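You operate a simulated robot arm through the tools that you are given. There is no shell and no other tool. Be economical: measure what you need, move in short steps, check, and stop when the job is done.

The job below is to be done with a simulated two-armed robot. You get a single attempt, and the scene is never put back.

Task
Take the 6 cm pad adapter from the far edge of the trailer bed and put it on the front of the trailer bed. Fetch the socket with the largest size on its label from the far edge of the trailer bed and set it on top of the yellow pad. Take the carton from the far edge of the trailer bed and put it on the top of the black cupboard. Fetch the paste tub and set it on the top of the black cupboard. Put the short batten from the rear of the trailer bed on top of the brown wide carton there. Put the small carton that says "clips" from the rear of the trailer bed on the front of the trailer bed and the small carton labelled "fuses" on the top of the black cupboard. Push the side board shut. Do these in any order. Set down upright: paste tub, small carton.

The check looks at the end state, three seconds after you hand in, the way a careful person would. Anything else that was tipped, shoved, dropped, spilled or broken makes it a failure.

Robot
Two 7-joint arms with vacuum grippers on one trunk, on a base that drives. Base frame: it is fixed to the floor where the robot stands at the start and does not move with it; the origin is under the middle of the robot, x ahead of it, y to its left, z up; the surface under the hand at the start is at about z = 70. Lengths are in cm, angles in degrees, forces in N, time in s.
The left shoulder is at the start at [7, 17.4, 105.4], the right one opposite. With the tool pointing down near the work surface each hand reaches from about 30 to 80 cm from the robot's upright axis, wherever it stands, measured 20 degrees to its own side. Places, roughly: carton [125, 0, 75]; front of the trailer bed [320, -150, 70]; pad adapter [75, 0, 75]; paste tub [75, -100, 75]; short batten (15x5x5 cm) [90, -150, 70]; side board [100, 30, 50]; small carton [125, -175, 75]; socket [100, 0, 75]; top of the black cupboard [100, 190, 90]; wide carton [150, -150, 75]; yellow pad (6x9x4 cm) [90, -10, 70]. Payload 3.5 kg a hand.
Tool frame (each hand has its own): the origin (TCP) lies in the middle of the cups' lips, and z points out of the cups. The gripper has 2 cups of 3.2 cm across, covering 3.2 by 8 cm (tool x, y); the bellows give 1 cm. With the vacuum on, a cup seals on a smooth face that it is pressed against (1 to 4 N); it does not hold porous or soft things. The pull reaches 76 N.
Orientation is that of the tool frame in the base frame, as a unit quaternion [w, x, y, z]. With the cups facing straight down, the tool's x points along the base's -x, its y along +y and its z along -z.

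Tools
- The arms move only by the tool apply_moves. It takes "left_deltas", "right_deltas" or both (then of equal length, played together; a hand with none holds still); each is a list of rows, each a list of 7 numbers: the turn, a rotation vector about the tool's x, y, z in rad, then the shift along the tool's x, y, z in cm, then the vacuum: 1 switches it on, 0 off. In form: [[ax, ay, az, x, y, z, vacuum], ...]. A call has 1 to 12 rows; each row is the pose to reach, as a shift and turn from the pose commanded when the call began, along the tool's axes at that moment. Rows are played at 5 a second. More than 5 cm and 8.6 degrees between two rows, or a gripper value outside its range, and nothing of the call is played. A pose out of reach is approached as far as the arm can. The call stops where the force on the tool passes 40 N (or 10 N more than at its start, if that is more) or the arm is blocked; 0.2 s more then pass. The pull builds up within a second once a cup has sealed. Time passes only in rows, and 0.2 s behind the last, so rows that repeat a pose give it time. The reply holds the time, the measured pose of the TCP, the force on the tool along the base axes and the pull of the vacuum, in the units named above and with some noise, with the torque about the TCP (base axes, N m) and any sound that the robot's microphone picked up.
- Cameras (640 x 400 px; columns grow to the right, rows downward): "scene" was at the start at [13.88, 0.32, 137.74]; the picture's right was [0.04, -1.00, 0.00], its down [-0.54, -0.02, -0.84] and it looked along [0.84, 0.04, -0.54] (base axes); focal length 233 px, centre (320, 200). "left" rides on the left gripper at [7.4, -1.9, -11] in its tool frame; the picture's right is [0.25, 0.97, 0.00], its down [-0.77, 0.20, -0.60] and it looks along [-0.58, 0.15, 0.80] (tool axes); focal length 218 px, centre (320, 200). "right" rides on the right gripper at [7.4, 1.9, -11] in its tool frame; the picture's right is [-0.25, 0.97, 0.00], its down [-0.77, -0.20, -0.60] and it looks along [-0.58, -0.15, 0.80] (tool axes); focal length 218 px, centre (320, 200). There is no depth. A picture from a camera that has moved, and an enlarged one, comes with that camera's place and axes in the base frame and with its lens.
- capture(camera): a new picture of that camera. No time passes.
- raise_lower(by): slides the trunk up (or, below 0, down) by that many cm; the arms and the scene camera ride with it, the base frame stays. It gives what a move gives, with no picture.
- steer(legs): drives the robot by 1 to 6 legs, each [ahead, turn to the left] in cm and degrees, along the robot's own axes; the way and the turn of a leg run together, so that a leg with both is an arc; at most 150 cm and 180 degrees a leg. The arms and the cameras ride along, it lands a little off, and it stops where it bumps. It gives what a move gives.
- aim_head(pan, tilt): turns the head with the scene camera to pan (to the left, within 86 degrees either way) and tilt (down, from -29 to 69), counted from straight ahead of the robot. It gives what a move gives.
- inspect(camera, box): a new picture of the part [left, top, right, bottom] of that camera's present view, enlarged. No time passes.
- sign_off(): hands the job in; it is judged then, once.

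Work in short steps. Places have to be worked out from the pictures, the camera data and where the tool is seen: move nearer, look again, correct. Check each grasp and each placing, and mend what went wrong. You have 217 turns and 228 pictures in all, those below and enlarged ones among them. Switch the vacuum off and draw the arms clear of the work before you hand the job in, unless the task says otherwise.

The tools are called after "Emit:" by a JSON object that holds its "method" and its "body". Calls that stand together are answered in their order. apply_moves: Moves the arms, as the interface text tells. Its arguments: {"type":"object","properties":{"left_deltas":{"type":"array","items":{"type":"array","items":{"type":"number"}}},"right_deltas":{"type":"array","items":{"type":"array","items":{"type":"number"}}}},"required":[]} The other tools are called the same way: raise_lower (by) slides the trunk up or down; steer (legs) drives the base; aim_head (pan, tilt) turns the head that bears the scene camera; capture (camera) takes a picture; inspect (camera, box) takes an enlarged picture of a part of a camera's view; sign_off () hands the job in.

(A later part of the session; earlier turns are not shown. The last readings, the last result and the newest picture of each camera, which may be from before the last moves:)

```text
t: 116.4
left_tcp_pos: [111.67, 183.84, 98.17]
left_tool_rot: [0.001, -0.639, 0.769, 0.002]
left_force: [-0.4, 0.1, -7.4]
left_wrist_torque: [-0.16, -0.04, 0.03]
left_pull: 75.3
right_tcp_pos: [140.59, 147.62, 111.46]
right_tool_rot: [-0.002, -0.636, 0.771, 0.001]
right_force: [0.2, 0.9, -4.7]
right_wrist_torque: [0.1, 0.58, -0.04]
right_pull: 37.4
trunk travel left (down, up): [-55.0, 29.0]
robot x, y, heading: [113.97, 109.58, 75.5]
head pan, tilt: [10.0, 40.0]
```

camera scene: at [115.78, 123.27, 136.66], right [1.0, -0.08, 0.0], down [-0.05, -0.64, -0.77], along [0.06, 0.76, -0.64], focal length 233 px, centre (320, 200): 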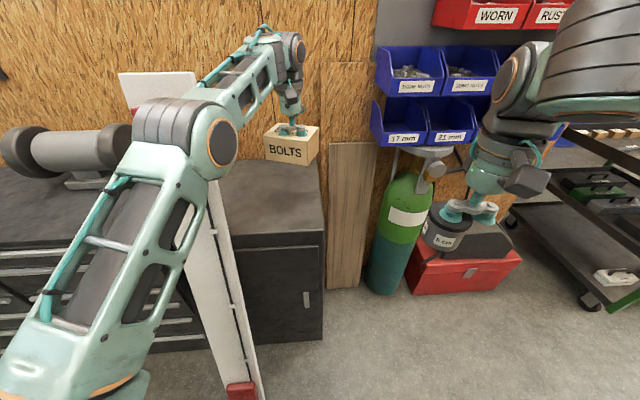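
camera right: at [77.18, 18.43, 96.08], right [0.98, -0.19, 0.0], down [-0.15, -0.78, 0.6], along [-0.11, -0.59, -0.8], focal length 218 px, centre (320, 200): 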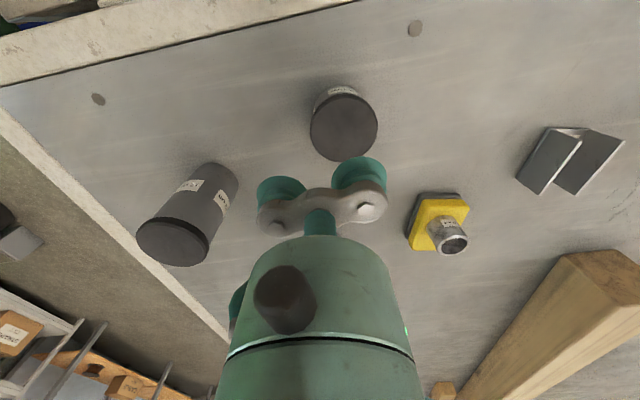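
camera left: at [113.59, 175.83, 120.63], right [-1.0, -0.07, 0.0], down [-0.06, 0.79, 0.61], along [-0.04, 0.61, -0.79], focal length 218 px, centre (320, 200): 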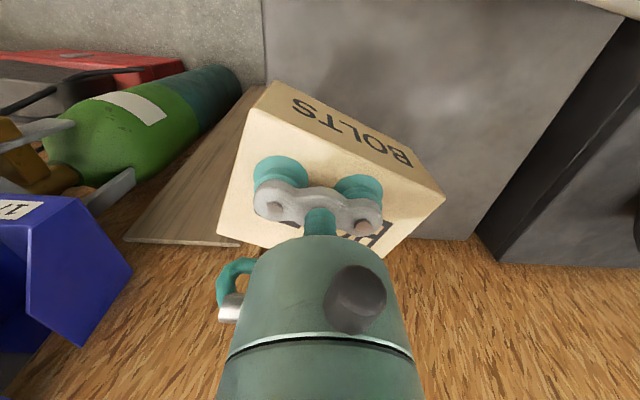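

Not touching yet; further down.

Emit:
{"method": "apply_moves", "body": {"left_deltas": [[0, 0, 0, 0, 0, 0.3, 1], [0, 0, 0, 0, 0, 0.6, 1], [0, 0, 0, 0, 0, 0.8, 1], [0, 0, 0, 0, 0, 0.8, 1]]}}

Emit:
{"method": "inspect", "body": {"camera": "scene", "box": [210, 80, 370, 260]}}

```text
t: 117.4
left_tcp_pos: [111.81, 183.91, 97.43]
left_tool_rot: [0.002, -0.639, 0.769, 0.001]
left_force: [-1.4, -0.5, -6.8]
left_wrist_torque: [-0.21, -0.02, 0.01]
left_pull: 75.9
right_tcp_pos: [140.56, 147.64, 111.32]
right_tool_rot: [-0.003, -0.636, 0.772, 0.0]
right_force: [0.2, 0.4, -5.0]
right_wrist_torque: [0.08, 0.56, -0.02]
right_pull: 38.0
trunk travel left (down, up): [-55.0, 29.0]
robot x, y, heading: [113.81, 109.79, 75.3]
head pan, tilt: [10.0, 40.0]
```

```text
2.22 times, centred on (290, 170) of scene
camera zoom: at [115.77, 123.28, 136.66], right [1.0, -0.08, 0.0], down [-0.05, -0.64, -0.77], along [0.06, 0.76, -0.64], focal length 517 px, centre (387, 267)
```

zoom: 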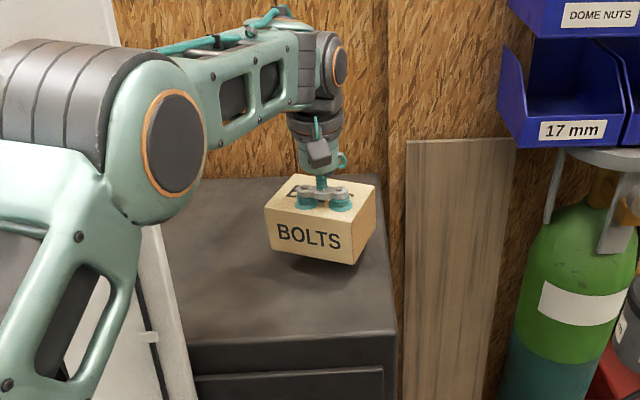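

Still hovering about 1–2 cm; continuing.

Emit:
{"method": "apply_moves", "body": {"left_deltas": [[0, 0, 0, 0, 0, 0.4, 1], [0, 0, 0, 0, 0, 0.7, 1], [0, 0, 0, 0, 0, 1, 1], [0, 0, 0, 0, 0, 1, 1]]}}

```text
t: 118.4
left_tcp_pos: [111.61, 183.88, 96.33]
left_tool_rot: [0.002, -0.639, 0.769, 0.002]
left_force: [0.0, -0.4, -8.1]
left_wrist_torque: [-0.2, -0.02, 0.0]
left_pull: 75.0
right_tcp_pos: [140.62, 147.61, 111.32]
right_tool_rot: [-0.002, -0.636, 0.772, 0.0]
right_force: [-0.1, -0.4, -4.3]
right_wrist_torque: [0.09, 0.53, -0.02]
right_pull: 37.7
trunk travel left (down, up): [-55.0, 29.0]
robot x, y, heading: [113.72, 110.12, 75.9]
head pan, tilt: [10.0, 40.0]
```

Emit:
{"method": "apply_moves", "body": {"left_deltas": [[0, 0, 0, 0, 0, 0.4, 1], [0, 0, 0, 0, 0, 0.8, 1], [0, 0, 0, 0, 0, 1.2, 1], [0, 0, 0, 0, 0, 1.2, 1]]}}

Emit:
{"method": "inspect", "body": {"camera": "scene", "box": [240, 100, 340, 200]}}

```text
t: 119.4
left_tcp_pos: [111.75, 183.93, 95.34]
left_tool_rot: [0.001, -0.639, 0.769, 0.002]
left_force: [0.1, 0.1, -6.6]
left_wrist_torque: [-0.19, -0.04, 0.02]
left_pull: 75.5
right_tcp_pos: [140.56, 147.64, 111.36]
right_tool_rot: [-0.002, -0.636, 0.771, 0.0]
right_force: [-0.5, 0.4, -4.2]
right_wrist_torque: [0.11, 0.52, -0.03]
right_pull: 37.6
trunk travel left (down, up): [-55.0, 29.0]
robot x, y, heading: [113.87, 109.95, 75.7]
head pan, tilt: [10.0, 40.0]
```

```text
4.00 times, centred on (290, 150) of scene
camera zoom: at [115.77, 123.28, 136.66], right [1.0, -0.08, 0.0], down [-0.05, -0.64, -0.77], along [0.06, 0.76, -0.64], focal length 930 px, centre (440, 400)
```

zoom: 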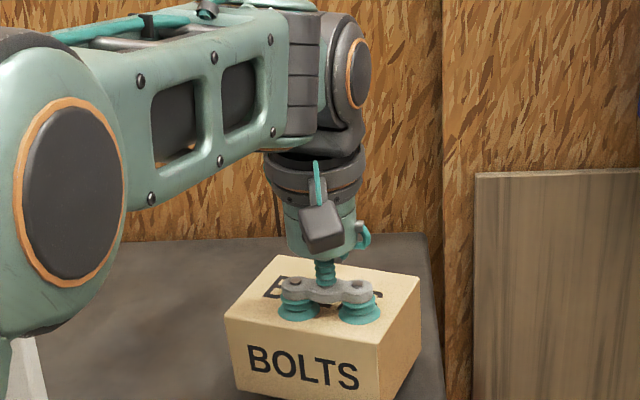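

Emit:
{"method": "apply_moves", "body": {"left_deltas": [[0, 0, 0, 0, 0, 0.4, 1], [0, 0, 0, 0, 0, 0.8, 1], [0, 0, 0, 0, 0, 1.2, 1], [0, 0, 0, 0, 0, 1.5, 1], [0, 0, 0, 0, 0, 1.5, 1]]}}

Emit:
{"method": "inspect", "body": {"camera": "scene", "box": [210, 110, 370, 260]}}

```text
t: 120.6
left_tcp_pos: [111.87, 183.92, 93.8]
left_tool_rot: [0.002, -0.639, 0.77, 0.002]
left_force: [-0.7, -0.2, -2.6]
left_wrist_torque: [0.21, 0.15, 0.01]
left_pull: 75.4
right_tcp_pos: [140.61, 147.59, 111.43]
right_tool_rot: [-0.002, -0.636, 0.772, 0.0]
right_force: [0.3, -1.2, -4.7]
right_wrist_torque: [0.13, 0.54, 0.0]
right_pull: 37.5
trunk travel left (down, up): [-55.0, 29.0]
robot x, y, heading: [113.86, 109.72, 75.4]
head pan, tilt: [10.0, 40.0]
```

```text
2.67 times, centred on (290, 185) of scene
camera zoom: at [115.77, 123.21, 136.67], right [1.0, -0.08, 0.0], down [-0.05, -0.64, -0.77], along [0.06, 0.76, -0.64], focal length 620 px, centre (400, 240)
```

zoom: 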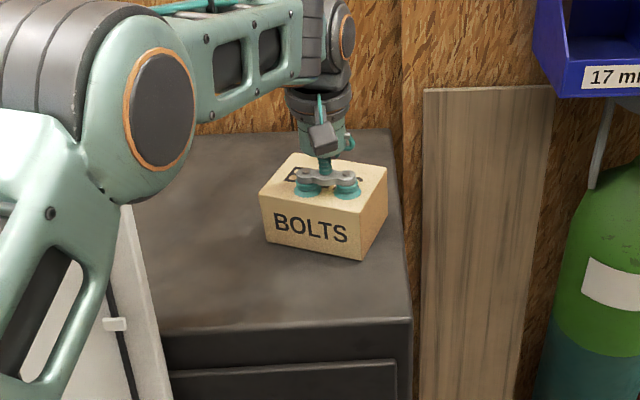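

First contact (force dropped to -2.6): the top is at about z≈86. I lower 0.4 cm, release and rise.

Emit:
{"method": "apply_moves", "body": {"left_deltas": [[0, 0, 0, 0, 0, 0.3, 1], [0, 0, 0, 0, 0, 0.4, 1], [0, 0, 0, 0, 0, 0.4, 0], [0, 0, 0, 0, 0, 0.4, 0], [0, 0, 0, 0, 0, 0.4, 0], [0, 0, 0, 0, 0, 0.2, 0], [0, 0, 0, 0, 0, 0, 0], [0, 0, 0, 0, 0, -2, 0], [0, 0, 0, 0, 0, -6, 0], [0, 0, 0, 0, 0, -10.5, 0], [0, 0, 0, 0, 0, -15, 0]]}}

Emit:
{"method": "capture", "body": {"camera": "scene"}}

```text
t: 123.0
left_tcp_pos: [111.33, 183.71, 109.16]
left_tool_rot: [0.002, -0.639, 0.769, 0.002]
left_force: [-0.4, 1.0, 0.4]
left_wrist_torque: [0.01, -0.02, -0.01]
left_pull: 0.2
right_tcp_pos: [140.5, 147.47, 111.4]
right_tool_rot: [-0.001, -0.636, 0.771, 0.0]
right_force: [0.1, -0.6, -5.0]
right_wrist_torque: [0.13, 0.52, -0.01]
right_pull: 38.0
trunk travel left (down, up): [-55.0, 29.0]
robot x, y, heading: [114.14, 109.62, 75.5]
head pan, tilt: [10.0, 40.0]
```

```text
159 pictures are left
camera scene: at [115.75, 123.14, 136.67], right [1.0, -0.08, 0.0], down [-0.05, -0.64, -0.77], along [0.06, 0.76, -0.64], focal length 233 px, centre (320, 200)
```

scene: 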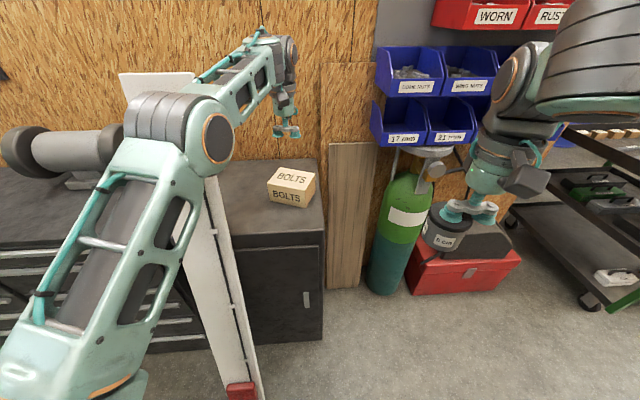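

The carton rests well on the cupboard. I retract the left arm, turn away, lower the trunk, and face the bed to study the side board.

Emit:
{"method": "apply_moves", "body": {"left_deltas": [[0, 0, 0, 4.5, -1, 0, 0], [0, 0, 0, 9, -2, 0, 0], [0, 0, 0, 13.5, -3, 0, 0], [0, 0, 0, 18, -4, 0, 0], [0, 0, 0, 22.5, -5, 0, 0], [0, 0, 0, 27, -5, 0, 0]]}}

Emit:
{"method": "steer", "body": {"legs": [[0, -60]]}}

Emit:
{"method": "raise_lower", "body": {"by": -20}}

Emit:
{"method": "steer", "body": {"legs": [[0, -105]]}}

Emit:
{"method": "aim_head", "body": {"pan": 0, "tilt": 35}}

Emit:
{"method": "capture", "body": {"camera": "scene"}}

```text
t: 124.4
left_tcp_pos: [111.52, 156.04, 108.84]
left_tool_rot: [0.003, -0.639, 0.769, 0.003]
left_force: [0.0, 0.3, -0.3]
left_wrist_torque: [0.02, -0.06, 0.01]
left_pull: 0.1
right_tcp_pos: [140.49, 147.46, 111.55]
right_tool_rot: [-0.001, -0.636, 0.772, 0.001]
right_force: [0.5, -1.1, -4.0]
right_wrist_torque: [0.13, 0.55, -0.02]
right_pull: 37.4
trunk travel left (down, up): [-55.0, 29.0]
robot x, y, heading: [113.62, 110.02, 75.5]
head pan, tilt: [10.0, 40.0]
```

```text
t: 127.5
left_tcp_pos: [153.42, 133.99, 108.83]
left_tool_rot: [0.003, -0.159, 0.987, 0.001]
left_force: [-0.6, -0.1, -0.7]
left_wrist_torque: [0.01, -0.01, 0.01]
left_pull: 0.1
right_tcp_pos: [159.73, 104.74, 111.32]
right_tool_rot: [-0.001, -0.155, 0.988, 0.002]
right_force: [0.3, 0.1, -5.3]
right_wrist_torque: [0.53, 0.17, 0.0]
right_pull: 37.6
trunk travel left (down, up): [-55.0, 29.0]
robot x, y, heading: [113.62, 110.17, 14.6]
head pan, tilt: [10.0, 40.0]
```

```text
t: 129.7
left_tcp_pos: [153.42, 134.0, 88.8]
left_tool_rot: [0.002, -0.159, 0.987, 0.001]
left_force: [-0.6, 0.8, 0.2]
left_wrist_torque: [-0.02, 0.01, 0.0]
left_pull: 0.0
right_tcp_pos: [159.88, 104.68, 91.4]
right_tool_rot: [-0.001, -0.156, 0.988, 0.002]
right_force: [0.3, 0.6, -4.6]
right_wrist_torque: [0.51, 0.15, -0.01]
right_pull: 37.5
trunk travel left (down, up): [-35.0, 49.0]
robot x, y, heading: [113.84, 110.16, 14.4]
head pan, tilt: [10.0, 40.0]
```

```text
t: 134.4
left_tcp_pos: [127.29, 65.45, 88.76]
left_tool_rot: [0.003, 0.685, 0.729, -0.003]
left_force: [0.6, 0.5, -0.1]
left_wrist_torque: [-0.01, 0.0, 0.01]
left_pull: 0.0
right_tcp_pos: [97.12, 66.71, 91.39]
right_tool_rot: [0.0, 0.687, 0.726, 0.003]
right_force: [-0.6, -0.5, -5.2]
right_wrist_torque: [0.05, -0.59, -0.02]
right_pull: 37.4
trunk travel left (down, up): [-35.0, 49.0]
robot x, y, heading: [114.13, 110.01, -90.3]
head pan, tilt: [10.0, 40.0]
```

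```text
t: 135.2
left_tcp_pos: [127.24, 65.47, 88.85]
left_tool_rot: [0.002, 0.685, 0.728, -0.002]
left_force: [0.0, 0.5, 0.7]
left_wrist_torque: [0.02, 0.0, -0.03]
left_pull: 0.1
right_tcp_pos: [97.13, 66.9, 91.39]
right_tool_rot: [0.0, 0.687, 0.727, 0.002]
right_force: [-0.6, 0.1, -3.7]
right_wrist_torque: [0.02, -0.6, -0.04]
right_pull: 37.7
trunk travel left (down, up): [-35.0, 49.0]
robot x, y, heading: [113.74, 109.67, -90.2]
head pan, tilt: [0.0, 35.0]
```

```text
158 pictures are left
camera scene: at [113.78, 95.97, 117.42], right [-1.0, 0.0, 0.0], down [0.0, 0.57, -0.82], along [0.0, -0.82, -0.57], focal length 233 px, centre (320, 200)
```

scene: 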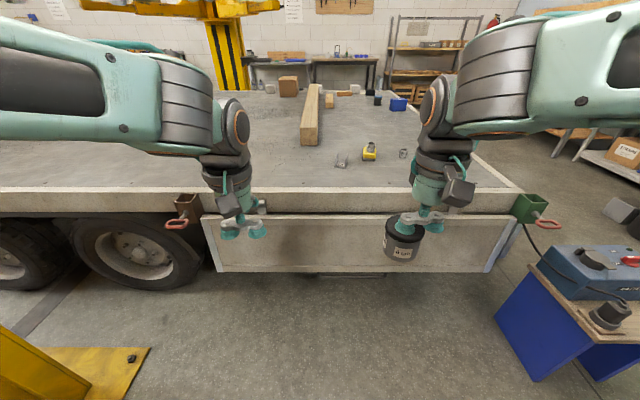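

I zoom on the board's ends and bottom to see how it hangs.

Emit:
{"method": "inspect", "body": {"camera": "scene", "box": [160, 180, 320, 290]}}

Emit:
{"method": "inspect", "body": {"camera": "scene", "box": [400, 180, 560, 290]}}

Emit:
{"method": "inspect", "body": {"camera": "scene", "box": [260, 200, 420, 300]}}

```text
3.64 times, centred on (240, 235) of scene
camera zoom: at [113.78, 95.97, 117.42], right [-1.0, 0.0, 0.0], down [0.0, 0.57, -0.82], along [0.0, -0.82, -0.57], focal length 846 px, centre (611, 73)
```

zoom: 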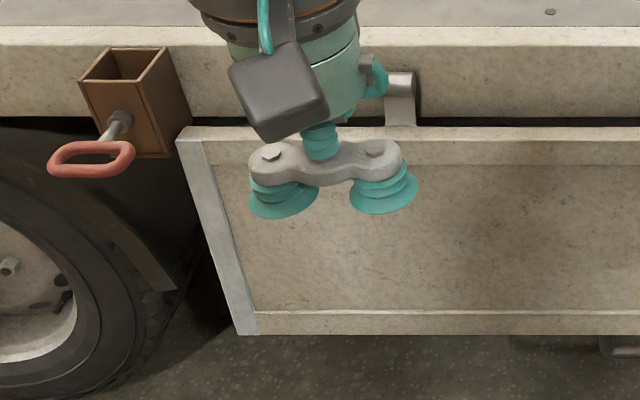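

```text
3.64 times, centred on (480, 235) of scene
camera zoom: at [113.78, 95.97, 117.42], right [-1.0, 0.0, 0.0], down [0.0, 0.57, -0.82], along [0.0, -0.82, -0.57], focal length 846 px, centre (-262, 73)
```

zoom: 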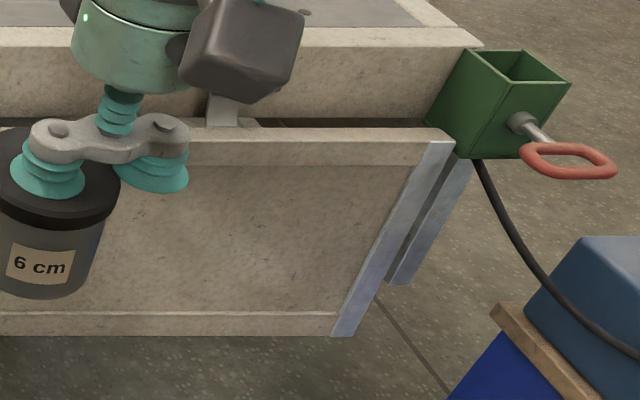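

```text
4.00 times, centred on (340, 250) of scene
camera zoom: at [113.78, 95.97, 117.42], right [-1.0, 0.0, 0.0], down [0.0, 0.57, -0.82], along [0.0, -0.82, -0.57], focal length 930 px, centre (240, 0)
```

zoom: 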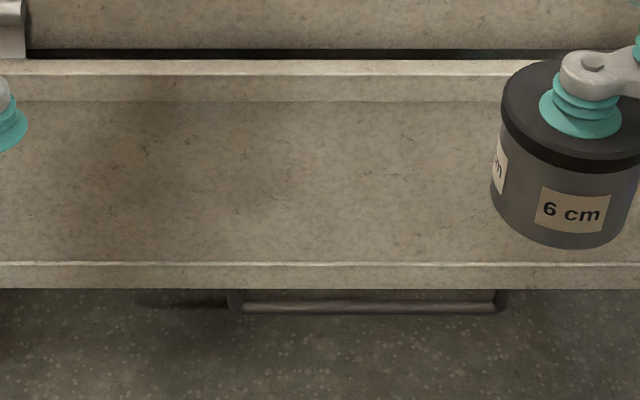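

I lower the trunk to view the board nearly frontally; the width ratio of top and bottom edges will tell its tilt.

Emit:
{"method": "raise_lower", "body": {"by": -34}}

Emit:
{"method": "aim_head", "body": {"pan": 0, "tilt": 25}}

Emit:
{"method": "capture", "body": {"camera": "scene"}}

Emit:
{"method": "inspect", "body": {"camera": "scene", "box": [140, 140, 300, 260]}}

Emit:
{"method": "inspect", "body": {"camera": "scene", "box": [440, 140, 600, 260]}}

```text
t: 138.5
left_tcp_pos: [127.18, 65.42, 54.82]
left_tool_rot: [0.003, 0.685, 0.729, -0.002]
left_force: [-0.6, 0.0, -0.4]
left_wrist_torque: [0.01, -0.02, 0.01]
left_pull: 0.1
right_tcp_pos: [97.16, 66.76, 57.31]
right_tool_rot: [-0.001, 0.687, 0.726, 0.003]
right_force: [0.0, -0.2, -4.5]
right_wrist_torque: [0.07, -0.53, -0.02]
right_pull: 37.9
trunk travel left (down, up): [-1.0, 83.0]
robot x, y, heading: [113.94, 110.02, -90.3]
head pan, tilt: [0.0, 35.0]
```

```text
t: 139.2
left_tcp_pos: [127.26, 65.5, 54.81]
left_tool_rot: [0.002, 0.685, 0.728, -0.002]
left_force: [0.0, -0.3, -0.2]
left_wrist_torque: [0.02, 0.01, -0.03]
left_pull: 0.1
right_tcp_pos: [97.12, 66.89, 57.38]
right_tool_rot: [0.0, 0.687, 0.726, 0.002]
right_force: [0.0, -0.5, -4.6]
right_wrist_torque: [0.01, -0.54, 0.0]
right_pull: 37.6
trunk travel left (down, up): [-1.0, 83.0]
robot x, y, heading: [113.87, 110.13, -90.1]
head pan, tilt: [0.0, 25.0]
```

```text
154 pictures are left
camera scene: at [113.77, 95.58, 84.99], right [-1.0, 0.0, 0.0], down [0.0, 0.42, -0.91], along [0.0, -0.91, -0.42], focal length 233 px, centre (320, 200)
```

scene: 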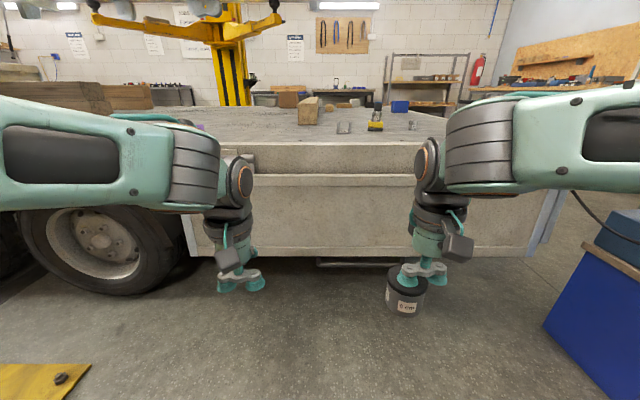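

```text
3.33 times, centred on (220, 200) of scene
camera zoom: at [113.77, 95.58, 84.99], right [-1.0, 0.0, 0.0], down [0.0, 0.42, -0.91], along [0.0, -0.91, -0.42], focal length 775 px, centre (653, 200)
```

zoom: 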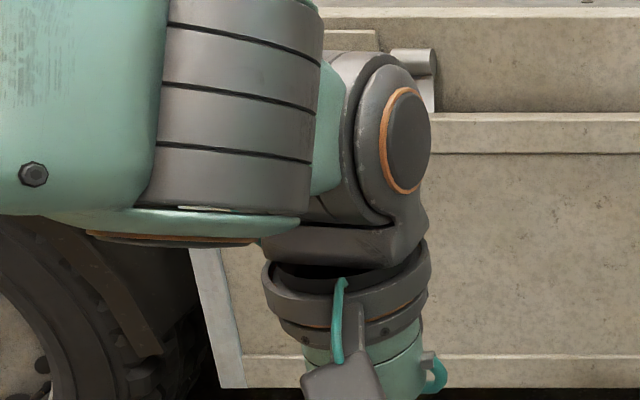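

```text
3.33 times, centred on (520, 200) of scene
camera zoom: at [113.77, 95.58, 84.99], right [-1.0, 0.0, 0.0], down [0.0, 0.42, -0.91], along [0.0, -0.91, -0.42], focal length 775 px, centre (-347, 200)
```

zoom: 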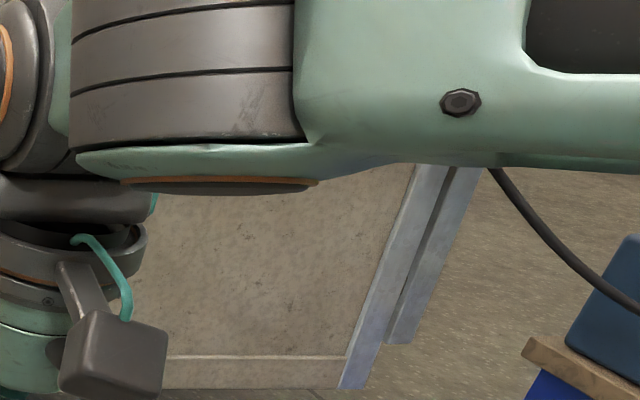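

Both the hinge barrels are at the top and the bottom stands ~2–3 cm out (about 5°). I turn the left hand to point horizontally at the board so I can probe it gently.

Emit:
{"method": "apply_moves", "body": {"left_deltas": [[0, -0.143, 0, -2, 0, 0, 0], [0, -0.286, 0, -4, 0, 0, 0], [0, -0.429, 0, -6, 0, 0, 0], [0, -0.572, 0, -8, 0, 0, 0], [0, -0.715, 0, -10, 0, 0, 0], [0, -0.858, 0, -12, 0, 0, 0], [0, -1.0, 0, -14, 0, 0, 0], [0, -1.143, 0, -16, 0, 0, 0], [0, -1.286, 0, -18, 0, 1, 0], [0, -1.43, 0, -20, 0, 3, 0], [0, -1.571, 0, -20, 0, 5, 0]]}}

Emit:
{"method": "capture", "body": {"camera": "scene"}}

Emit:
{"method": "capture", "body": {"camera": "left"}}

```text
t: 141.6
left_tcp_pos: [128.78, 45.45, 50.28]
left_tool_rot: [0.517, 0.481, 0.514, -0.487]
left_force: [-0.4, 0.9, 0.5]
left_wrist_torque: [-0.01, -0.05, -0.01]
left_pull: 0.1
right_tcp_pos: [97.07, 66.9, 57.37]
right_tool_rot: [0.0, 0.688, 0.726, 0.002]
right_force: [-0.5, 0.1, -5.2]
right_wrist_torque: [0.01, -0.56, 0.0]
right_pull: 37.9
trunk travel left (down, up): [-1.0, 83.0]
robot x, y, heading: [113.87, 109.62, -90.0]
head pan, tilt: [0.0, 25.0]
```

```text
151 pictures are left
camera scene: at [113.78, 95.58, 85.01], right [-1.0, 0.0, 0.0], down [0.0, 0.42, -0.91], along [0.0, -0.91, -0.42], focal length 233 px, centre (320, 200)
```

scene: 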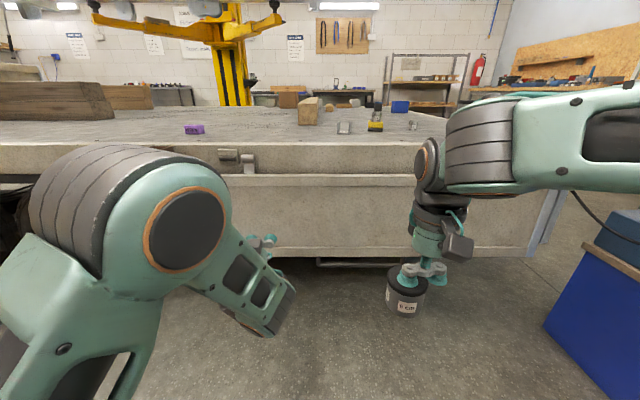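

```text
150 pictures are left
camera left: at [126.13, 56.33, 42.74], right [0.96, 0.06, -0.26], down [0.17, 0.62, 0.76], along [0.2, -0.78, 0.59], focal length 218 px, centre (320, 200)
```

left: 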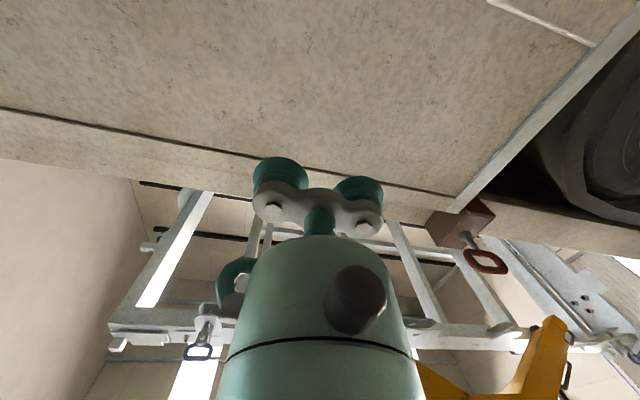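

I lower 8 cm and advance slowly until the cups touch the board, vacuum off.

Emit:
{"method": "apply_moves", "body": {"left_deltas": [[0, 0, 0, 4, 0, 3, 0], [0, 0, 0, 8, 0, 6, 0], [0, 0, 0, 8, 0, 10, 0], [0, 0, 0, 8, 0, 13, 0], [0, 0, 0, 8, 0, 14.5, 0], [0, 0, 0, 8, 0, 15.5, 0], [0, 0, 0, 8, 0, 16.3, 0], [0, 0, 0, 8, 0, 17, 0], [0, 0, 0, 8, 0, 17.7, 0], [0, 0, 0, 8, 0, 18.4, 0]]}}

Emit:
{"method": "capture", "body": {"camera": "left"}}

```text
t: 143.5
left_tcp_pos: [129.55, 28.67, 42.26]
left_tool_rot: [0.518, 0.483, 0.513, -0.485]
left_force: [-2.4, 22.0, 7.0]
left_wrist_torque: [0.26, 0.09, -0.03]
left_pull: 0.1
right_tcp_pos: [97.22, 67.03, 57.44]
right_tool_rot: [0.0, 0.687, 0.727, 0.002]
right_force: [0.6, -0.2, -5.0]
right_wrist_torque: [0.05, -0.54, 0.01]
right_pull: 38.0
trunk travel left (down, up): [-1.0, 83.0]
robot x, y, heading: [113.93, 110.1, -90.2]
head pan, tilt: [0.0, 25.0]
stopped in row 9 (left hand): the force on the tool passed its limit at 51 N (the readings are from after the stop); the commanded pose is now the measured one
```

```text
149 pictures are left
camera left: at [127.0, 39.58, 34.68], right [0.97, 0.06, -0.25], down [0.16, 0.62, 0.77], along [0.2, -0.78, 0.59], focal length 218 px, centre (320, 200)
```

left: 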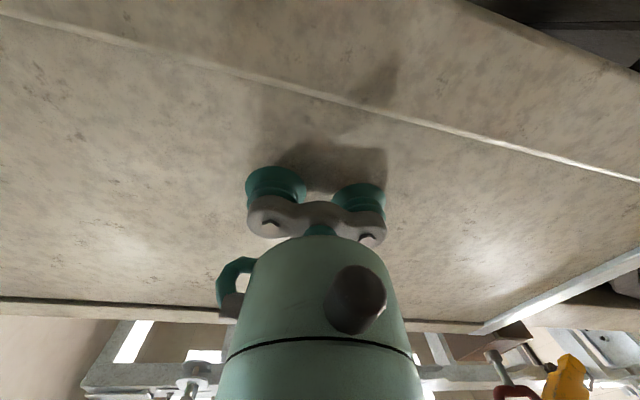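

51 N did not move it inward, so it is dropped fully open and shutting means swinging it up about the top hinges (axis ≈ y 25.4, z 66.5). I test whether suction holds on it and whether it swings outward.

Emit:
{"method": "apply_moves", "body": {"left_deltas": [[0, 0, 0, 0, 0, 0, 1], [0, 0, 0, 0, 0, 0, 1], [0, 0, 0, 0, 0, 0, 1], [0, 0, 0, 0, 0, 0, 1], [0, 0, 0, 0, 0, -0.5, 1]]}}

```text
t: 144.7
left_tcp_pos: [129.5, 28.87, 42.27]
left_tool_rot: [0.518, 0.483, 0.512, -0.486]
left_force: [4.8, -9.7, 11.7]
left_wrist_torque: [0.95, -0.32, -0.49]
left_pull: 75.3
right_tcp_pos: [97.08, 66.9, 57.45]
right_tool_rot: [0.001, 0.687, 0.727, 0.002]
right_force: [0.9, 0.7, -4.7]
right_wrist_torque: [0.04, -0.54, 0.0]
right_pull: 37.6
trunk travel left (down, up): [-1.0, 83.0]
robot x, y, heading: [113.97, 109.83, -90.5]
head pan, tilt: [0.0, 25.0]
```

Suction holds (75 N). I swing 6° outward along the arc as a test.

Emit:
{"method": "apply_moves", "body": {"left_deltas": [[0, 0.05, 0, -0.2, 0, -1.2, 1], [0, 0.1, 0, -0.45, 0, -2.4, 1], [0, 0.1, 0, -0.45, 0, -2.4, 1]]}}

Emit:
{"method": "capture", "body": {"camera": "scene"}}

```text
t: 145.5
left_tcp_pos: [129.44, 31.55, 42.5]
left_tool_rot: [0.491, 0.507, 0.539, -0.46]
left_force: [12.6, -13.7, 14.4]
left_wrist_torque: [0.85, -0.08, -0.31]
left_pull: 75.7
right_tcp_pos: [97.16, 66.9, 57.49]
right_tool_rot: [0.0, 0.687, 0.727, 0.001]
right_force: [0.3, 0.0, -4.4]
right_wrist_torque: [0.03, -0.57, -0.06]
right_pull: 37.5
trunk travel left (down, up): [-1.0, 83.0]
robot x, y, heading: [114.03, 109.93, -90.1]
head pan, tilt: [0.0, 25.0]
```

```text
148 pictures are left
camera scene: at [113.82, 95.71, 85.02], right [-1.0, 0.0, 0.0], down [0.0, 0.42, -0.91], along [0.0, -0.91, -0.42], focal length 233 px, centre (320, 200)
```

scene: 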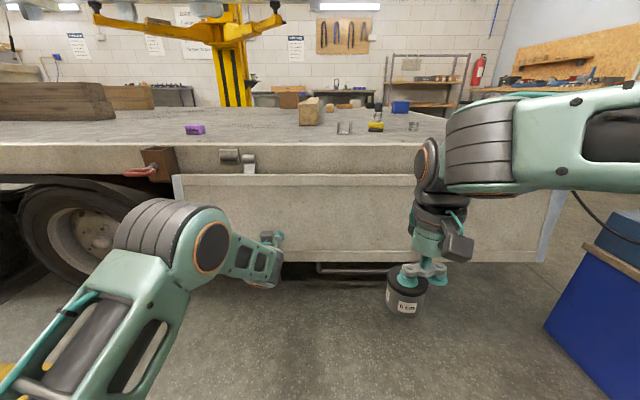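

It swings with ~13 N. I release here to learn whether friction holds it in place.

Emit:
{"method": "apply_moves", "body": {"left_deltas": [[0, 0, 0, 0, 0, 0, 0], [0, 0, 0, 0, 0, 0, 0], [0, 0, 0, 0, 0, 0, 0], [0, 0, 0, 0, 0, 0, 0], [0, 0, 0, 0, 0, -2, 0], [0, 0, 0, 0, 0, -5, 0], [0, 0, 0, 0, 0, -5, 0]]}}

Emit:
{"method": "capture", "body": {"camera": "scene"}}

```text
t: 147.1
left_tcp_pos: [128.98, 36.42, 42.81]
left_tool_rot: [0.49, 0.507, 0.54, -0.46]
left_force: [-0.4, 0.4, 0.1]
left_wrist_torque: [0.01, 0.0, -0.01]
left_pull: 0.2
right_tcp_pos: [97.28, 66.83, 57.33]
right_tool_rot: [-0.001, 0.687, 0.726, 0.002]
right_force: [0.7, -0.2, -4.8]
right_wrist_torque: [0.05, -0.57, -0.03]
right_pull: 37.6
trunk travel left (down, up): [-1.0, 83.0]
robot x, y, heading: [113.9, 109.99, -90.0]
head pan, tilt: [0.0, 25.0]
```

```text
147 pictures are left
camera scene: at [113.79, 95.61, 85.0], right [-1.0, 0.0, 0.0], down [0.0, 0.42, -0.91], along [0.0, -0.91, -0.42], focal length 233 px, centre (320, 200)
```

scene: 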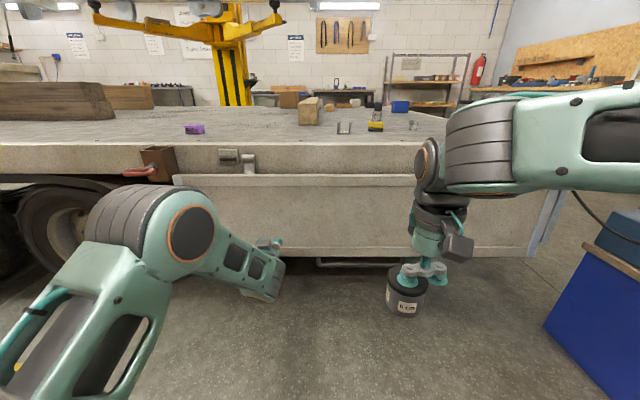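

Gravity drops it back, so it must be swung up and over with both hands; I'll do that last, with both hands free. Now I fold the left hand back to pointing down, and raise the trunk.

Emit:
{"method": "apply_moves", "body": {"left_deltas": [[0, 0.13, 0, 0, 0, -3, 0], [0, 0.26, 0, 0, 0, -6, 0], [0, 0.39, 0, 0, 0, -9, 0], [0, 0.53, 0, 0, 0, -12, 0], [0, 0.67, 0, 0, 0, -15, 0], [0, 0.81, 0, 0, 0, -18, 0], [0, 0.94, 0, 0, 0, -20, 0], [0, 1.07, 0, 0, 0, -20, 0], [0, 1.2, 0, 0, 0, -20, 0], [0, 1.33, 0, 0, 0, -20, 0], [0, 1.47, 0, 0, 0, -20, 0]]}}

Emit:
{"method": "raise_lower", "body": {"by": 38}}

Emit:
{"method": "steer", "body": {"legs": [[0, -90], [150, 0]]}}

Emit:
{"method": "aim_head", "body": {"pan": 60, "tilt": 30}}

Emit:
{"method": "capture", "body": {"camera": "scene"}}

```text
t: 149.5
left_tcp_pos: [127.99, 56.2, 44.81]
left_tool_rot: [0.0, 0.686, 0.728, -0.001]
left_force: [1.5, 0.6, 0.1]
left_wrist_torque: [-0.02, 0.04, -0.02]
left_pull: 0.0
right_tcp_pos: [97.22, 66.82, 57.4]
right_tool_rot: [0.0, 0.687, 0.727, 0.003]
right_force: [0.2, -0.1, -5.6]
right_wrist_torque: [0.03, -0.56, -0.05]
right_pull: 37.8
trunk travel left (down, up): [-1.0, 83.0]
robot x, y, heading: [113.92, 110.22, -90.2]
head pan, tilt: [0.0, 25.0]
```

```text
t: 153.2
left_tcp_pos: [127.92, 56.31, 82.74]
left_tool_rot: [0.002, 0.685, 0.729, -0.002]
left_force: [0.0, -0.1, 0.4]
left_wrist_torque: [-0.03, 0.03, 0.0]
left_pull: 0.2
right_tcp_pos: [97.27, 66.89, 95.38]
right_tool_rot: [0.0, 0.687, 0.726, 0.002]
right_force: [0.2, 0.0, -4.7]
right_wrist_torque: [0.04, -0.58, -0.02]
right_pull: 37.9
trunk travel left (down, up): [-39.0, 45.0]
robot x, y, heading: [113.88, 110.49, -90.1]
head pan, tilt: [0.0, 25.0]
```

```text
t: 164.5
left_tcp_pos: [-89.72, 88.38, 82.8]
left_tool_rot: [0.0, 0.998, 0.062, -0.002]
left_force: [1.0, 0.2, 0.4]
left_wrist_torque: [-0.02, 0.02, -0.02]
left_pull: 0.0
right_tcp_pos: [-81.12, 119.62, 95.4]
right_tool_rot: [0.001, 0.998, 0.059, 0.002]
right_force: [-0.2, 0.8, -5.3]
right_wrist_torque: [-0.55, -0.12, -0.02]
right_pull: 37.8
trunk travel left (down, up): [-39.0, 45.0]
robot x, y, heading: [-37.07, 105.84, -176.6]
head pan, tilt: [0.0, 25.0]
```

```text
t: 165.8
left_tcp_pos: [-89.72, 88.37, 82.73]
left_tool_rot: [0.001, 0.998, 0.062, -0.001]
left_force: [0.6, -0.3, 0.6]
left_wrist_torque: [0.0, 0.0, 0.02]
left_pull: 0.0
right_tcp_pos: [-81.05, 119.69, 95.39]
right_tool_rot: [0.002, 0.998, 0.059, 0.002]
right_force: [0.5, -1.1, -5.3]
right_wrist_torque: [-0.59, -0.05, -0.04]
right_pull: 37.9
trunk travel left (down, up): [-39.0, 45.0]
robot x, y, heading: [-37.34, 105.83, -176.6]
head pan, tilt: [60.0, 30.0]
```

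```text
146 pictures are left
camera scene: at [-46.19, 97.31, 122.21], right [-0.89, 0.45, 0.0], down [0.22, 0.45, -0.87], along [-0.39, -0.77, -0.5], focal length 233 px, centre (320, 200)
```

scene: 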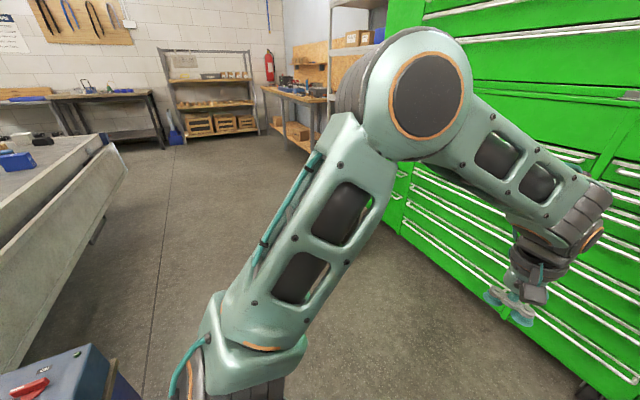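

The way along x≈-55 is clear. I drive down past the near end to y≈-210.

Emit:
{"method": "steer", "body": {"legs": [[20, 0], [0, 86.6], [150, 0]]}}

Emit:
{"method": "aim_head", "body": {"pan": 40, "tilt": 30}}

Emit:
{"method": "capture", "body": {"camera": "scene"}}

```text
t: 178.1
left_tcp_pos: [-39.63, -98.06, 82.78]
left_tool_rot: [0.001, 0.675, 0.738, -0.002]
left_force: [1.0, -0.7, -0.1]
left_wrist_torque: [0.02, 0.0, -0.01]
left_pull: 0.0
right_tcp_pos: [-70.61, -88.34, 95.45]
right_tool_rot: [0.0, 0.676, 0.736, 0.002]
right_force: [-0.1, 0.3, -4.0]
right_wrist_torque: [0.02, -0.52, -0.06]
right_pull: 37.9
trunk travel left (down, up): [-39.0, 45.0]
robot x, y, heading: [-55.1, -44.86, -88.4]
head pan, tilt: [60.0, 30.0]
```

```text
t: 178.9
left_tcp_pos: [-39.58, -98.08, 82.62]
left_tool_rot: [0.001, 0.675, 0.738, -0.001]
left_force: [0.6, -0.9, 0.1]
left_wrist_torque: [-0.01, -0.02, 0.0]
left_pull: 0.1
right_tcp_pos: [-70.68, -88.3, 95.31]
right_tool_rot: [0.0, 0.675, 0.738, 0.003]
right_force: [0.7, 0.3, -4.8]
right_wrist_torque: [0.07, -0.54, -0.03]
right_pull: 37.9
trunk travel left (down, up): [-39.0, 45.0]
robot x, y, heading: [-55.09, -45.05, -88.7]
head pan, tilt: [40.0, 30.0]
```

```text
145 pictures are left
camera scene: at [-49.11, -56.67, 122.2], right [-0.75, -0.66, 0.0], down [-0.33, 0.37, -0.87], along [0.57, -0.65, -0.5], focal length 233 px, centre (320, 200)
```

scene: 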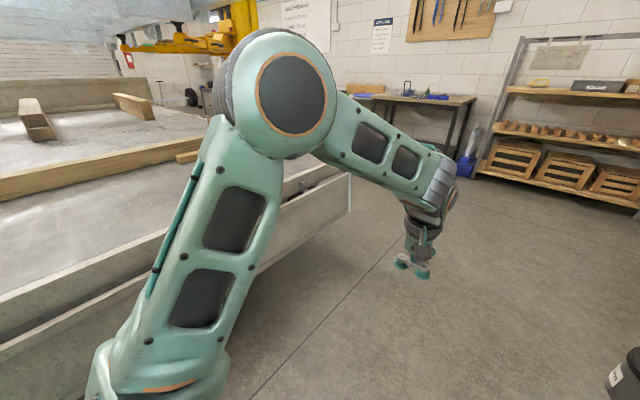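

Aisle on the right side is wide. I continue to y≈-215, turn to face +x, and look.

Emit:
{"method": "steer", "body": {"legs": [[150, 0], [22, 0], [0, 88.5], [90, 0]]}}

Emit:
{"method": "aim_head", "body": {"pan": 0, "tilt": 25}}

Emit:
{"method": "capture", "body": {"camera": "scene"}}

Emit:
{"method": "aim_head", "body": {"pan": 50, "tilt": 35}}

Emit:
{"method": "capture", "body": {"camera": "scene"}}

```text
t: 195.8
left_tcp_pos: [94.11, -197.06, 82.68]
left_tool_rot: [0.002, -0.058, 0.998, 0.0]
left_force: [-0.4, 0.9, -0.3]
left_wrist_torque: [-0.02, -0.03, 0.0]
left_pull: 0.1
right_tcp_pos: [85.09, -228.1, 95.34]
right_tool_rot: [-0.002, -0.056, 0.998, 0.002]
right_force: [0.3, -0.2, -5.3]
right_wrist_torque: [0.54, 0.08, -0.02]
right_pull: 37.9
trunk travel left (down, up): [-39.0, 45.0]
robot x, y, heading: [41.37, -213.87, 3.2]
head pan, tilt: [40.0, 30.0]
```

```text
t: 196.8
left_tcp_pos: [94.08, -196.79, 82.75]
left_tool_rot: [0.002, -0.057, 0.998, 0.0]
left_force: [0.2, -0.4, 0.5]
left_wrist_torque: [0.02, 0.03, 0.02]
left_pull: 0.0
right_tcp_pos: [85.26, -228.12, 95.38]
right_tool_rot: [-0.002, -0.055, 0.998, 0.002]
right_force: [0.9, -0.2, -5.2]
right_wrist_torque: [0.57, 0.08, -0.05]
right_pull: 37.7
trunk travel left (down, up): [-39.0, 45.0]
robot x, y, heading: [41.47, -213.72, 2.8]
head pan, tilt: [0.0, 25.0]
```

```text
144 pictures are left
camera scene: at [55.42, -213.21, 123.0], right [0.05, -1.0, 0.0], down [-0.42, -0.02, -0.91], along [0.9, 0.05, -0.42], focal length 233 px, centre (320, 200)
```

scene: 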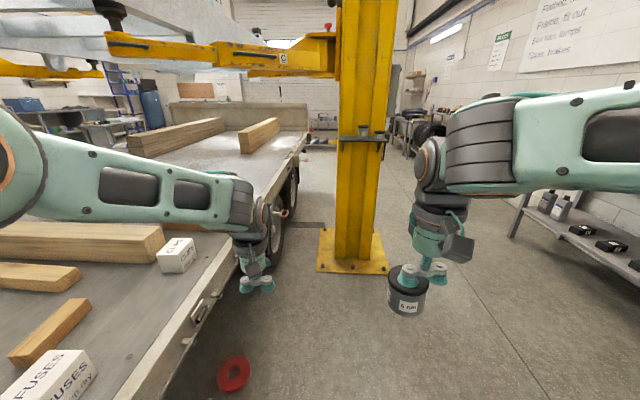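

```text
t: 198.0
left_tcp_pos: [93.99, -196.85, 82.77]
left_tool_rot: [0.002, -0.058, 0.998, 0.0]
left_force: [-0.6, 0.4, -0.1]
left_wrist_torque: [0.01, 0.0, 0.01]
left_pull: 0.0
right_tcp_pos: [85.08, -228.16, 95.34]
right_tool_rot: [-0.002, -0.056, 0.998, 0.002]
right_force: [0.9, 0.1, -4.8]
right_wrist_torque: [0.55, 0.08, -0.04]
right_pull: 37.6
trunk travel left (down, up): [-39.0, 45.0]
robot x, y, heading: [41.04, -213.61, 3.1]
head pan, tilt: [50.0, 35.0]
```

```text
143 pictures are left
camera scene: at [51.53, -206.67, 121.43], right [0.8, -0.6, 0.0], down [-0.35, -0.46, -0.82], along [0.49, 0.65, -0.57], focal length 233 px, centre (320, 200)
```

scene: 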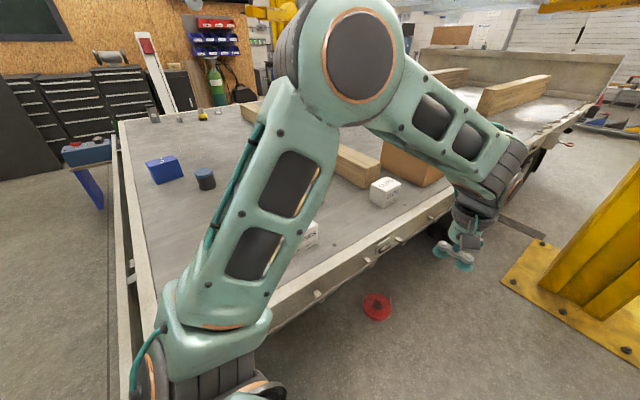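

FUSES is near (80,-160), CLIPS near (113,-164). The right post is at (219,-229). I drive to about (128,-232) and face the bed.

Emit:
{"method": "steer", "body": {"legs": [[0, -15], [88, 0], [0, 102]]}}

Emit:
{"method": "aim_head", "body": {"pan": 10, "tilt": 40}}

Emit:
{"method": "capture", "body": {"camera": "scene"}}

Emit:
{"method": "capture", "body": {"camera": "left"}}

```text
t: 207.9
left_tcp_pos: [111.12, -177.92, 82.76]
left_tool_rot: [-0.002, 0.744, -0.668, -0.002]
left_force: [0.0, -0.8, -0.2]
left_wrist_torque: [0.0, -0.02, 0.01]
left_pull: 0.1
right_tcp_pos: [142.32, -186.98, 95.4]
right_tool_rot: [0.003, 0.742, -0.67, 0.0]
right_force: [0.0, 0.3, -4.8]
right_wrist_torque: [-0.1, 0.51, -0.03]
right_pull: 37.6
trunk travel left (down, up): [-39.0, 45.0]
robot x, y, heading: [127.72, -231.12, 92.6]
head pan, tilt: [50.0, 35.0]
```

```text
t: 208.9
left_tcp_pos: [111.07, -177.87, 82.72]
left_tool_rot: [-0.001, 0.744, -0.668, -0.001]
left_force: [-0.5, -0.7, -0.4]
left_wrist_torque: [-0.04, 0.0, -0.02]
left_pull: 0.0
right_tcp_pos: [142.28, -187.01, 95.39]
right_tool_rot: [0.003, 0.743, -0.67, 0.0]
right_force: [0.3, 0.4, -5.7]
right_wrist_torque: [-0.09, 0.54, -0.04]
right_pull: 37.6
trunk travel left (down, up): [-39.0, 45.0]
robot x, y, heading: [127.54, -230.54, 92.5]
head pan, tilt: [10.0, 40.0]
```

```text
142 pictures are left
camera scene: at [125.51, -217.55, 120.67], right [0.98, 0.22, 0.0], down [0.14, -0.63, -0.77], along [-0.17, 0.75, -0.64], focal length 233 px, centre (320, 200)
```

scene: 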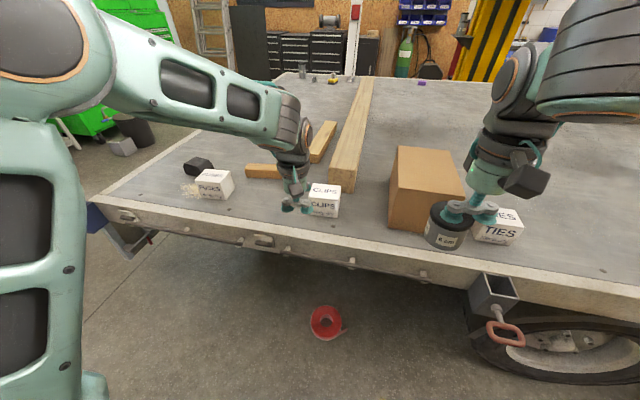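

```text
141 pictures are left
camera left: at [113.81, -184.97, 93.67], right [-0.93, -0.36, 0.0], down [-0.28, 0.74, 0.61], along [-0.22, 0.57, -0.79], focal length 218 px, centre (320, 200)
```

left: 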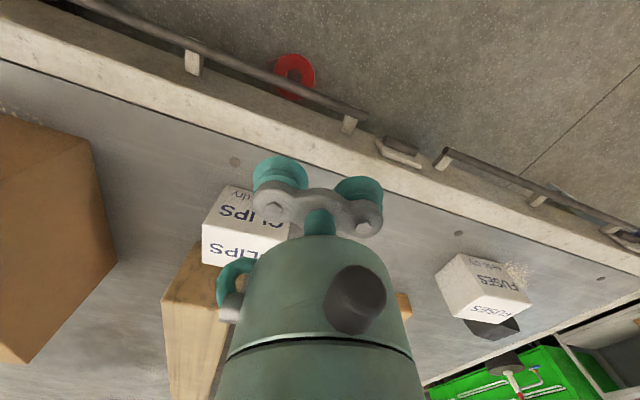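

CLIPS's top centre is about (114,-163,77.3). I bring the left hand above it and look.

Emit:
{"method": "apply_moves", "body": {"left_deltas": [[0, 0, 0, -3.5, -1.2, -1, 0], [0, 0, 0, -7.2, -2.3, -2, 0], [0, 0, 0, -11, -3.4, -2, 0], [0, 0, 0, -14.5, -4.5, -2, 0], [0, 0, 0, -14.5, -4.5, -2, 0]]}}

Emit:
{"method": "capture", "body": {"camera": "left"}}

Emit:
{"method": "inspect", "body": {"camera": "scene", "box": [240, 140, 400, 240]}}

```text
t: 210.1
left_tcp_pos: [114.05, -163.29, 84.85]
left_tool_rot: [-0.001, 0.744, -0.669, -0.003]
left_force: [0.2, -0.2, 0.9]
left_wrist_torque: [0.02, 0.01, 0.03]
left_pull: 0.1
right_tcp_pos: [142.18, -187.13, 95.56]
right_tool_rot: [0.003, 0.743, -0.669, -0.001]
right_force: [-0.4, 0.0, -5.0]
right_wrist_torque: [-0.07, 0.58, 0.01]
right_pull: 38.0
trunk travel left (down, up): [-39.0, 45.0]
robot x, y, heading: [127.43, -231.13, 92.4]
head pan, tilt: [10.0, 40.0]
```

```text
140 pictures are left
camera left: at [116.78, -170.31, 95.77], right [-0.93, -0.35, 0.0], down [-0.28, 0.74, 0.61], along [-0.22, 0.57, -0.79], focal length 218 px, centre (320, 200)
```

left: 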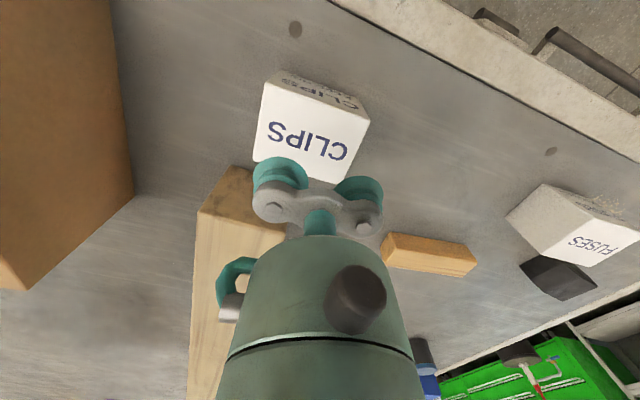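

```text
4.00 times, centred on (320, 190) of scene
camera zoom: at [125.5, -217.62, 120.68], right [0.98, 0.22, 0.0], down [0.14, -0.63, -0.77], along [-0.17, 0.75, -0.64], focal length 930 px, centre (320, 240)
```

zoom: 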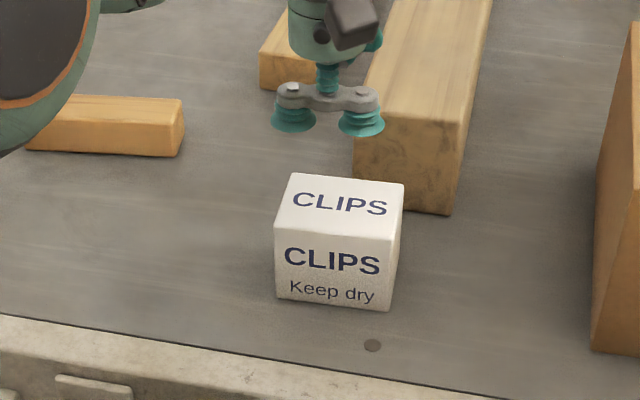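

The carton is ~8.5 cm wide, aligned with the gripper; I correct by (-0.2,-0.8) and descend with vacuum.

Emit:
{"method": "apply_moves", "body": {"left_deltas": [[0, 0, 0, -0.2, -0.8, 3, 1], [0, 0, 0, -0.2, -0.8, 5.5, 1], [0, 0, 0, -0.2, -0.8, 6.8, 1], [0, 0, 0, -0.2, -0.8, 7.5, 1], [0, 0, 0, -0.2, -0.8, 8, 1], [0, 0, 0, -0.2, -0.8, 8, 1], [0, 0, 0, -0.2, -0.8, 8, 1]]}}

```text
t: 211.4
left_tcp_pos: [114.63, -162.51, 77.53]
left_tool_rot: [-0.007, 0.745, -0.667, -0.007]
left_force: [0.2, -4.2, 15.0]
left_wrist_torque: [-0.6, 0.18, 0.03]
left_pull: 75.4
right_tcp_pos: [142.29, -187.13, 95.26]
right_tool_rot: [0.002, 0.743, -0.669, -0.001]
right_force: [0.9, 0.0, -5.3]
right_wrist_torque: [-0.1, 0.49, -0.03]
right_pull: 37.2
trunk travel left (down, up): [-39.0, 45.0]
robot x, y, heading: [127.89, -230.76, 92.6]
head pan, tilt: [10.0, 40.0]
stopped in row 6 (left hand): the force on the tool passed its limit at 42 N (the readings are from after the stop); the commanded pose is now the measured one
```

Sealed (75 N). I lift and draw back.

Emit:
{"method": "apply_moves", "body": {"left_deltas": [[0, 0, 0, 0, 0, -2, 1], [0, 0, 0, 0, 0, -5, 1], [0, 0, 0, 0, 0, -9, 1], [0, 0, 0, 0, 0, -13, 1], [0, 0, 0, 4, 0, -15, 1], [0, 0, 0, 8, 0, -15, 1], [0, 0, 0, 12, 0, -15, 1], [0, 0, 0, 16, 0, -15, 1], [0, 0, 0, 20, 0, -15, 1]]}}

Emit:
{"method": "capture", "body": {"camera": "scene"}}

```text
t: 213.4
left_tcp_pos: [116.85, -182.91, 91.72]
left_tool_rot: [-0.005, 0.744, -0.668, -0.005]
left_force: [-0.2, -0.3, -1.6]
left_wrist_torque: [-0.02, 0.02, -0.01]
left_pull: 75.5
right_tcp_pos: [142.4, -187.1, 95.44]
right_tool_rot: [0.002, 0.743, -0.67, -0.001]
right_force: [-0.4, -0.5, -4.2]
right_wrist_torque: [-0.06, 0.53, -0.02]
right_pull: 37.7
trunk travel left (down, up): [-39.0, 45.0]
robot x, y, heading: [127.88, -230.65, 92.5]
head pan, tilt: [10.0, 40.0]
```

```text
138 pictures are left
camera scene: at [125.52, -217.68, 120.69], right [0.98, 0.22, 0.0], down [0.14, -0.63, -0.77], along [-0.17, 0.75, -0.64], focal length 233 px, centre (320, 200)
```

scene: 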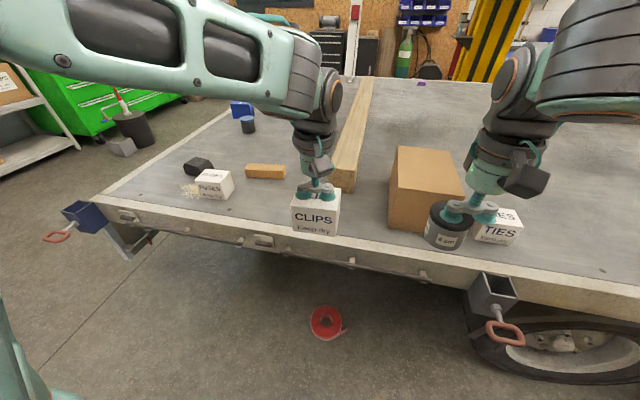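

Both loads are secure. I drive around the right post (via y≈-309) toward the front of the bed.

Emit:
{"method": "steer", "body": {"legs": [[0, -152], [90, 0], [0, 60], [75, 0]]}}

Emit:
{"method": "aim_head", "body": {"pan": 0, "tilt": 25}}

Emit:
{"method": "capture", "body": {"camera": "scene"}}

```text
t: 230.8
left_tcp_pos: [300.01, -299.53, 91.77]
left_tool_rot: [0.007, -0.034, 0.999, -0.001]
left_force: [0.4, -0.5, -1.9]
left_wrist_torque: [-0.02, 0.01, -0.02]
left_pull: 75.6
right_tcp_pos: [294.53, -324.59, 95.36]
right_tool_rot: [-0.002, -0.03, 1.0, 0.001]
right_force: [0.3, -0.3, -5.8]
right_wrist_torque: [0.55, 0.05, -0.07]
right_pull: 37.9
trunk travel left (down, up): [-39.0, 45.0]
robot x, y, heading: [251.61, -307.94, -0.0]
head pan, tilt: [10.0, 40.0]
```

```text
t: 231.5
left_tcp_pos: [300.0, -299.39, 91.83]
left_tool_rot: [0.008, -0.032, 0.999, 0.0]
left_force: [-0.7, -0.7, -1.4]
left_wrist_torque: [-0.04, 0.01, 0.0]
left_pull: 74.7
right_tcp_pos: [294.46, -324.55, 95.3]
right_tool_rot: [-0.002, -0.03, 1.0, 0.001]
right_force: [-0.9, -0.3, -5.2]
right_wrist_torque: [0.54, 0.05, -0.03]
right_pull: 38.0
trunk travel left (down, up): [-39.0, 45.0]
robot x, y, heading: [251.34, -308.18, 0.1]
head pan, tilt: [0.0, 25.0]
```

```text
137 pictures are left
camera scene: at [265.56, -308.07, 122.99], right [0.0, -1.0, 0.0], down [-0.42, 0.0, -0.91], along [0.91, 0.0, -0.42], focal length 233 px, centre (320, 200)
```

scene: 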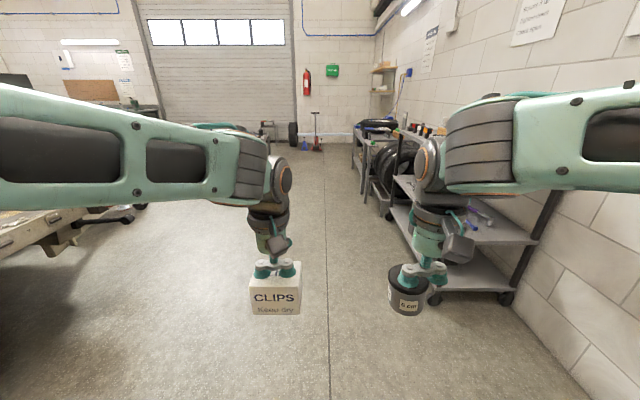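

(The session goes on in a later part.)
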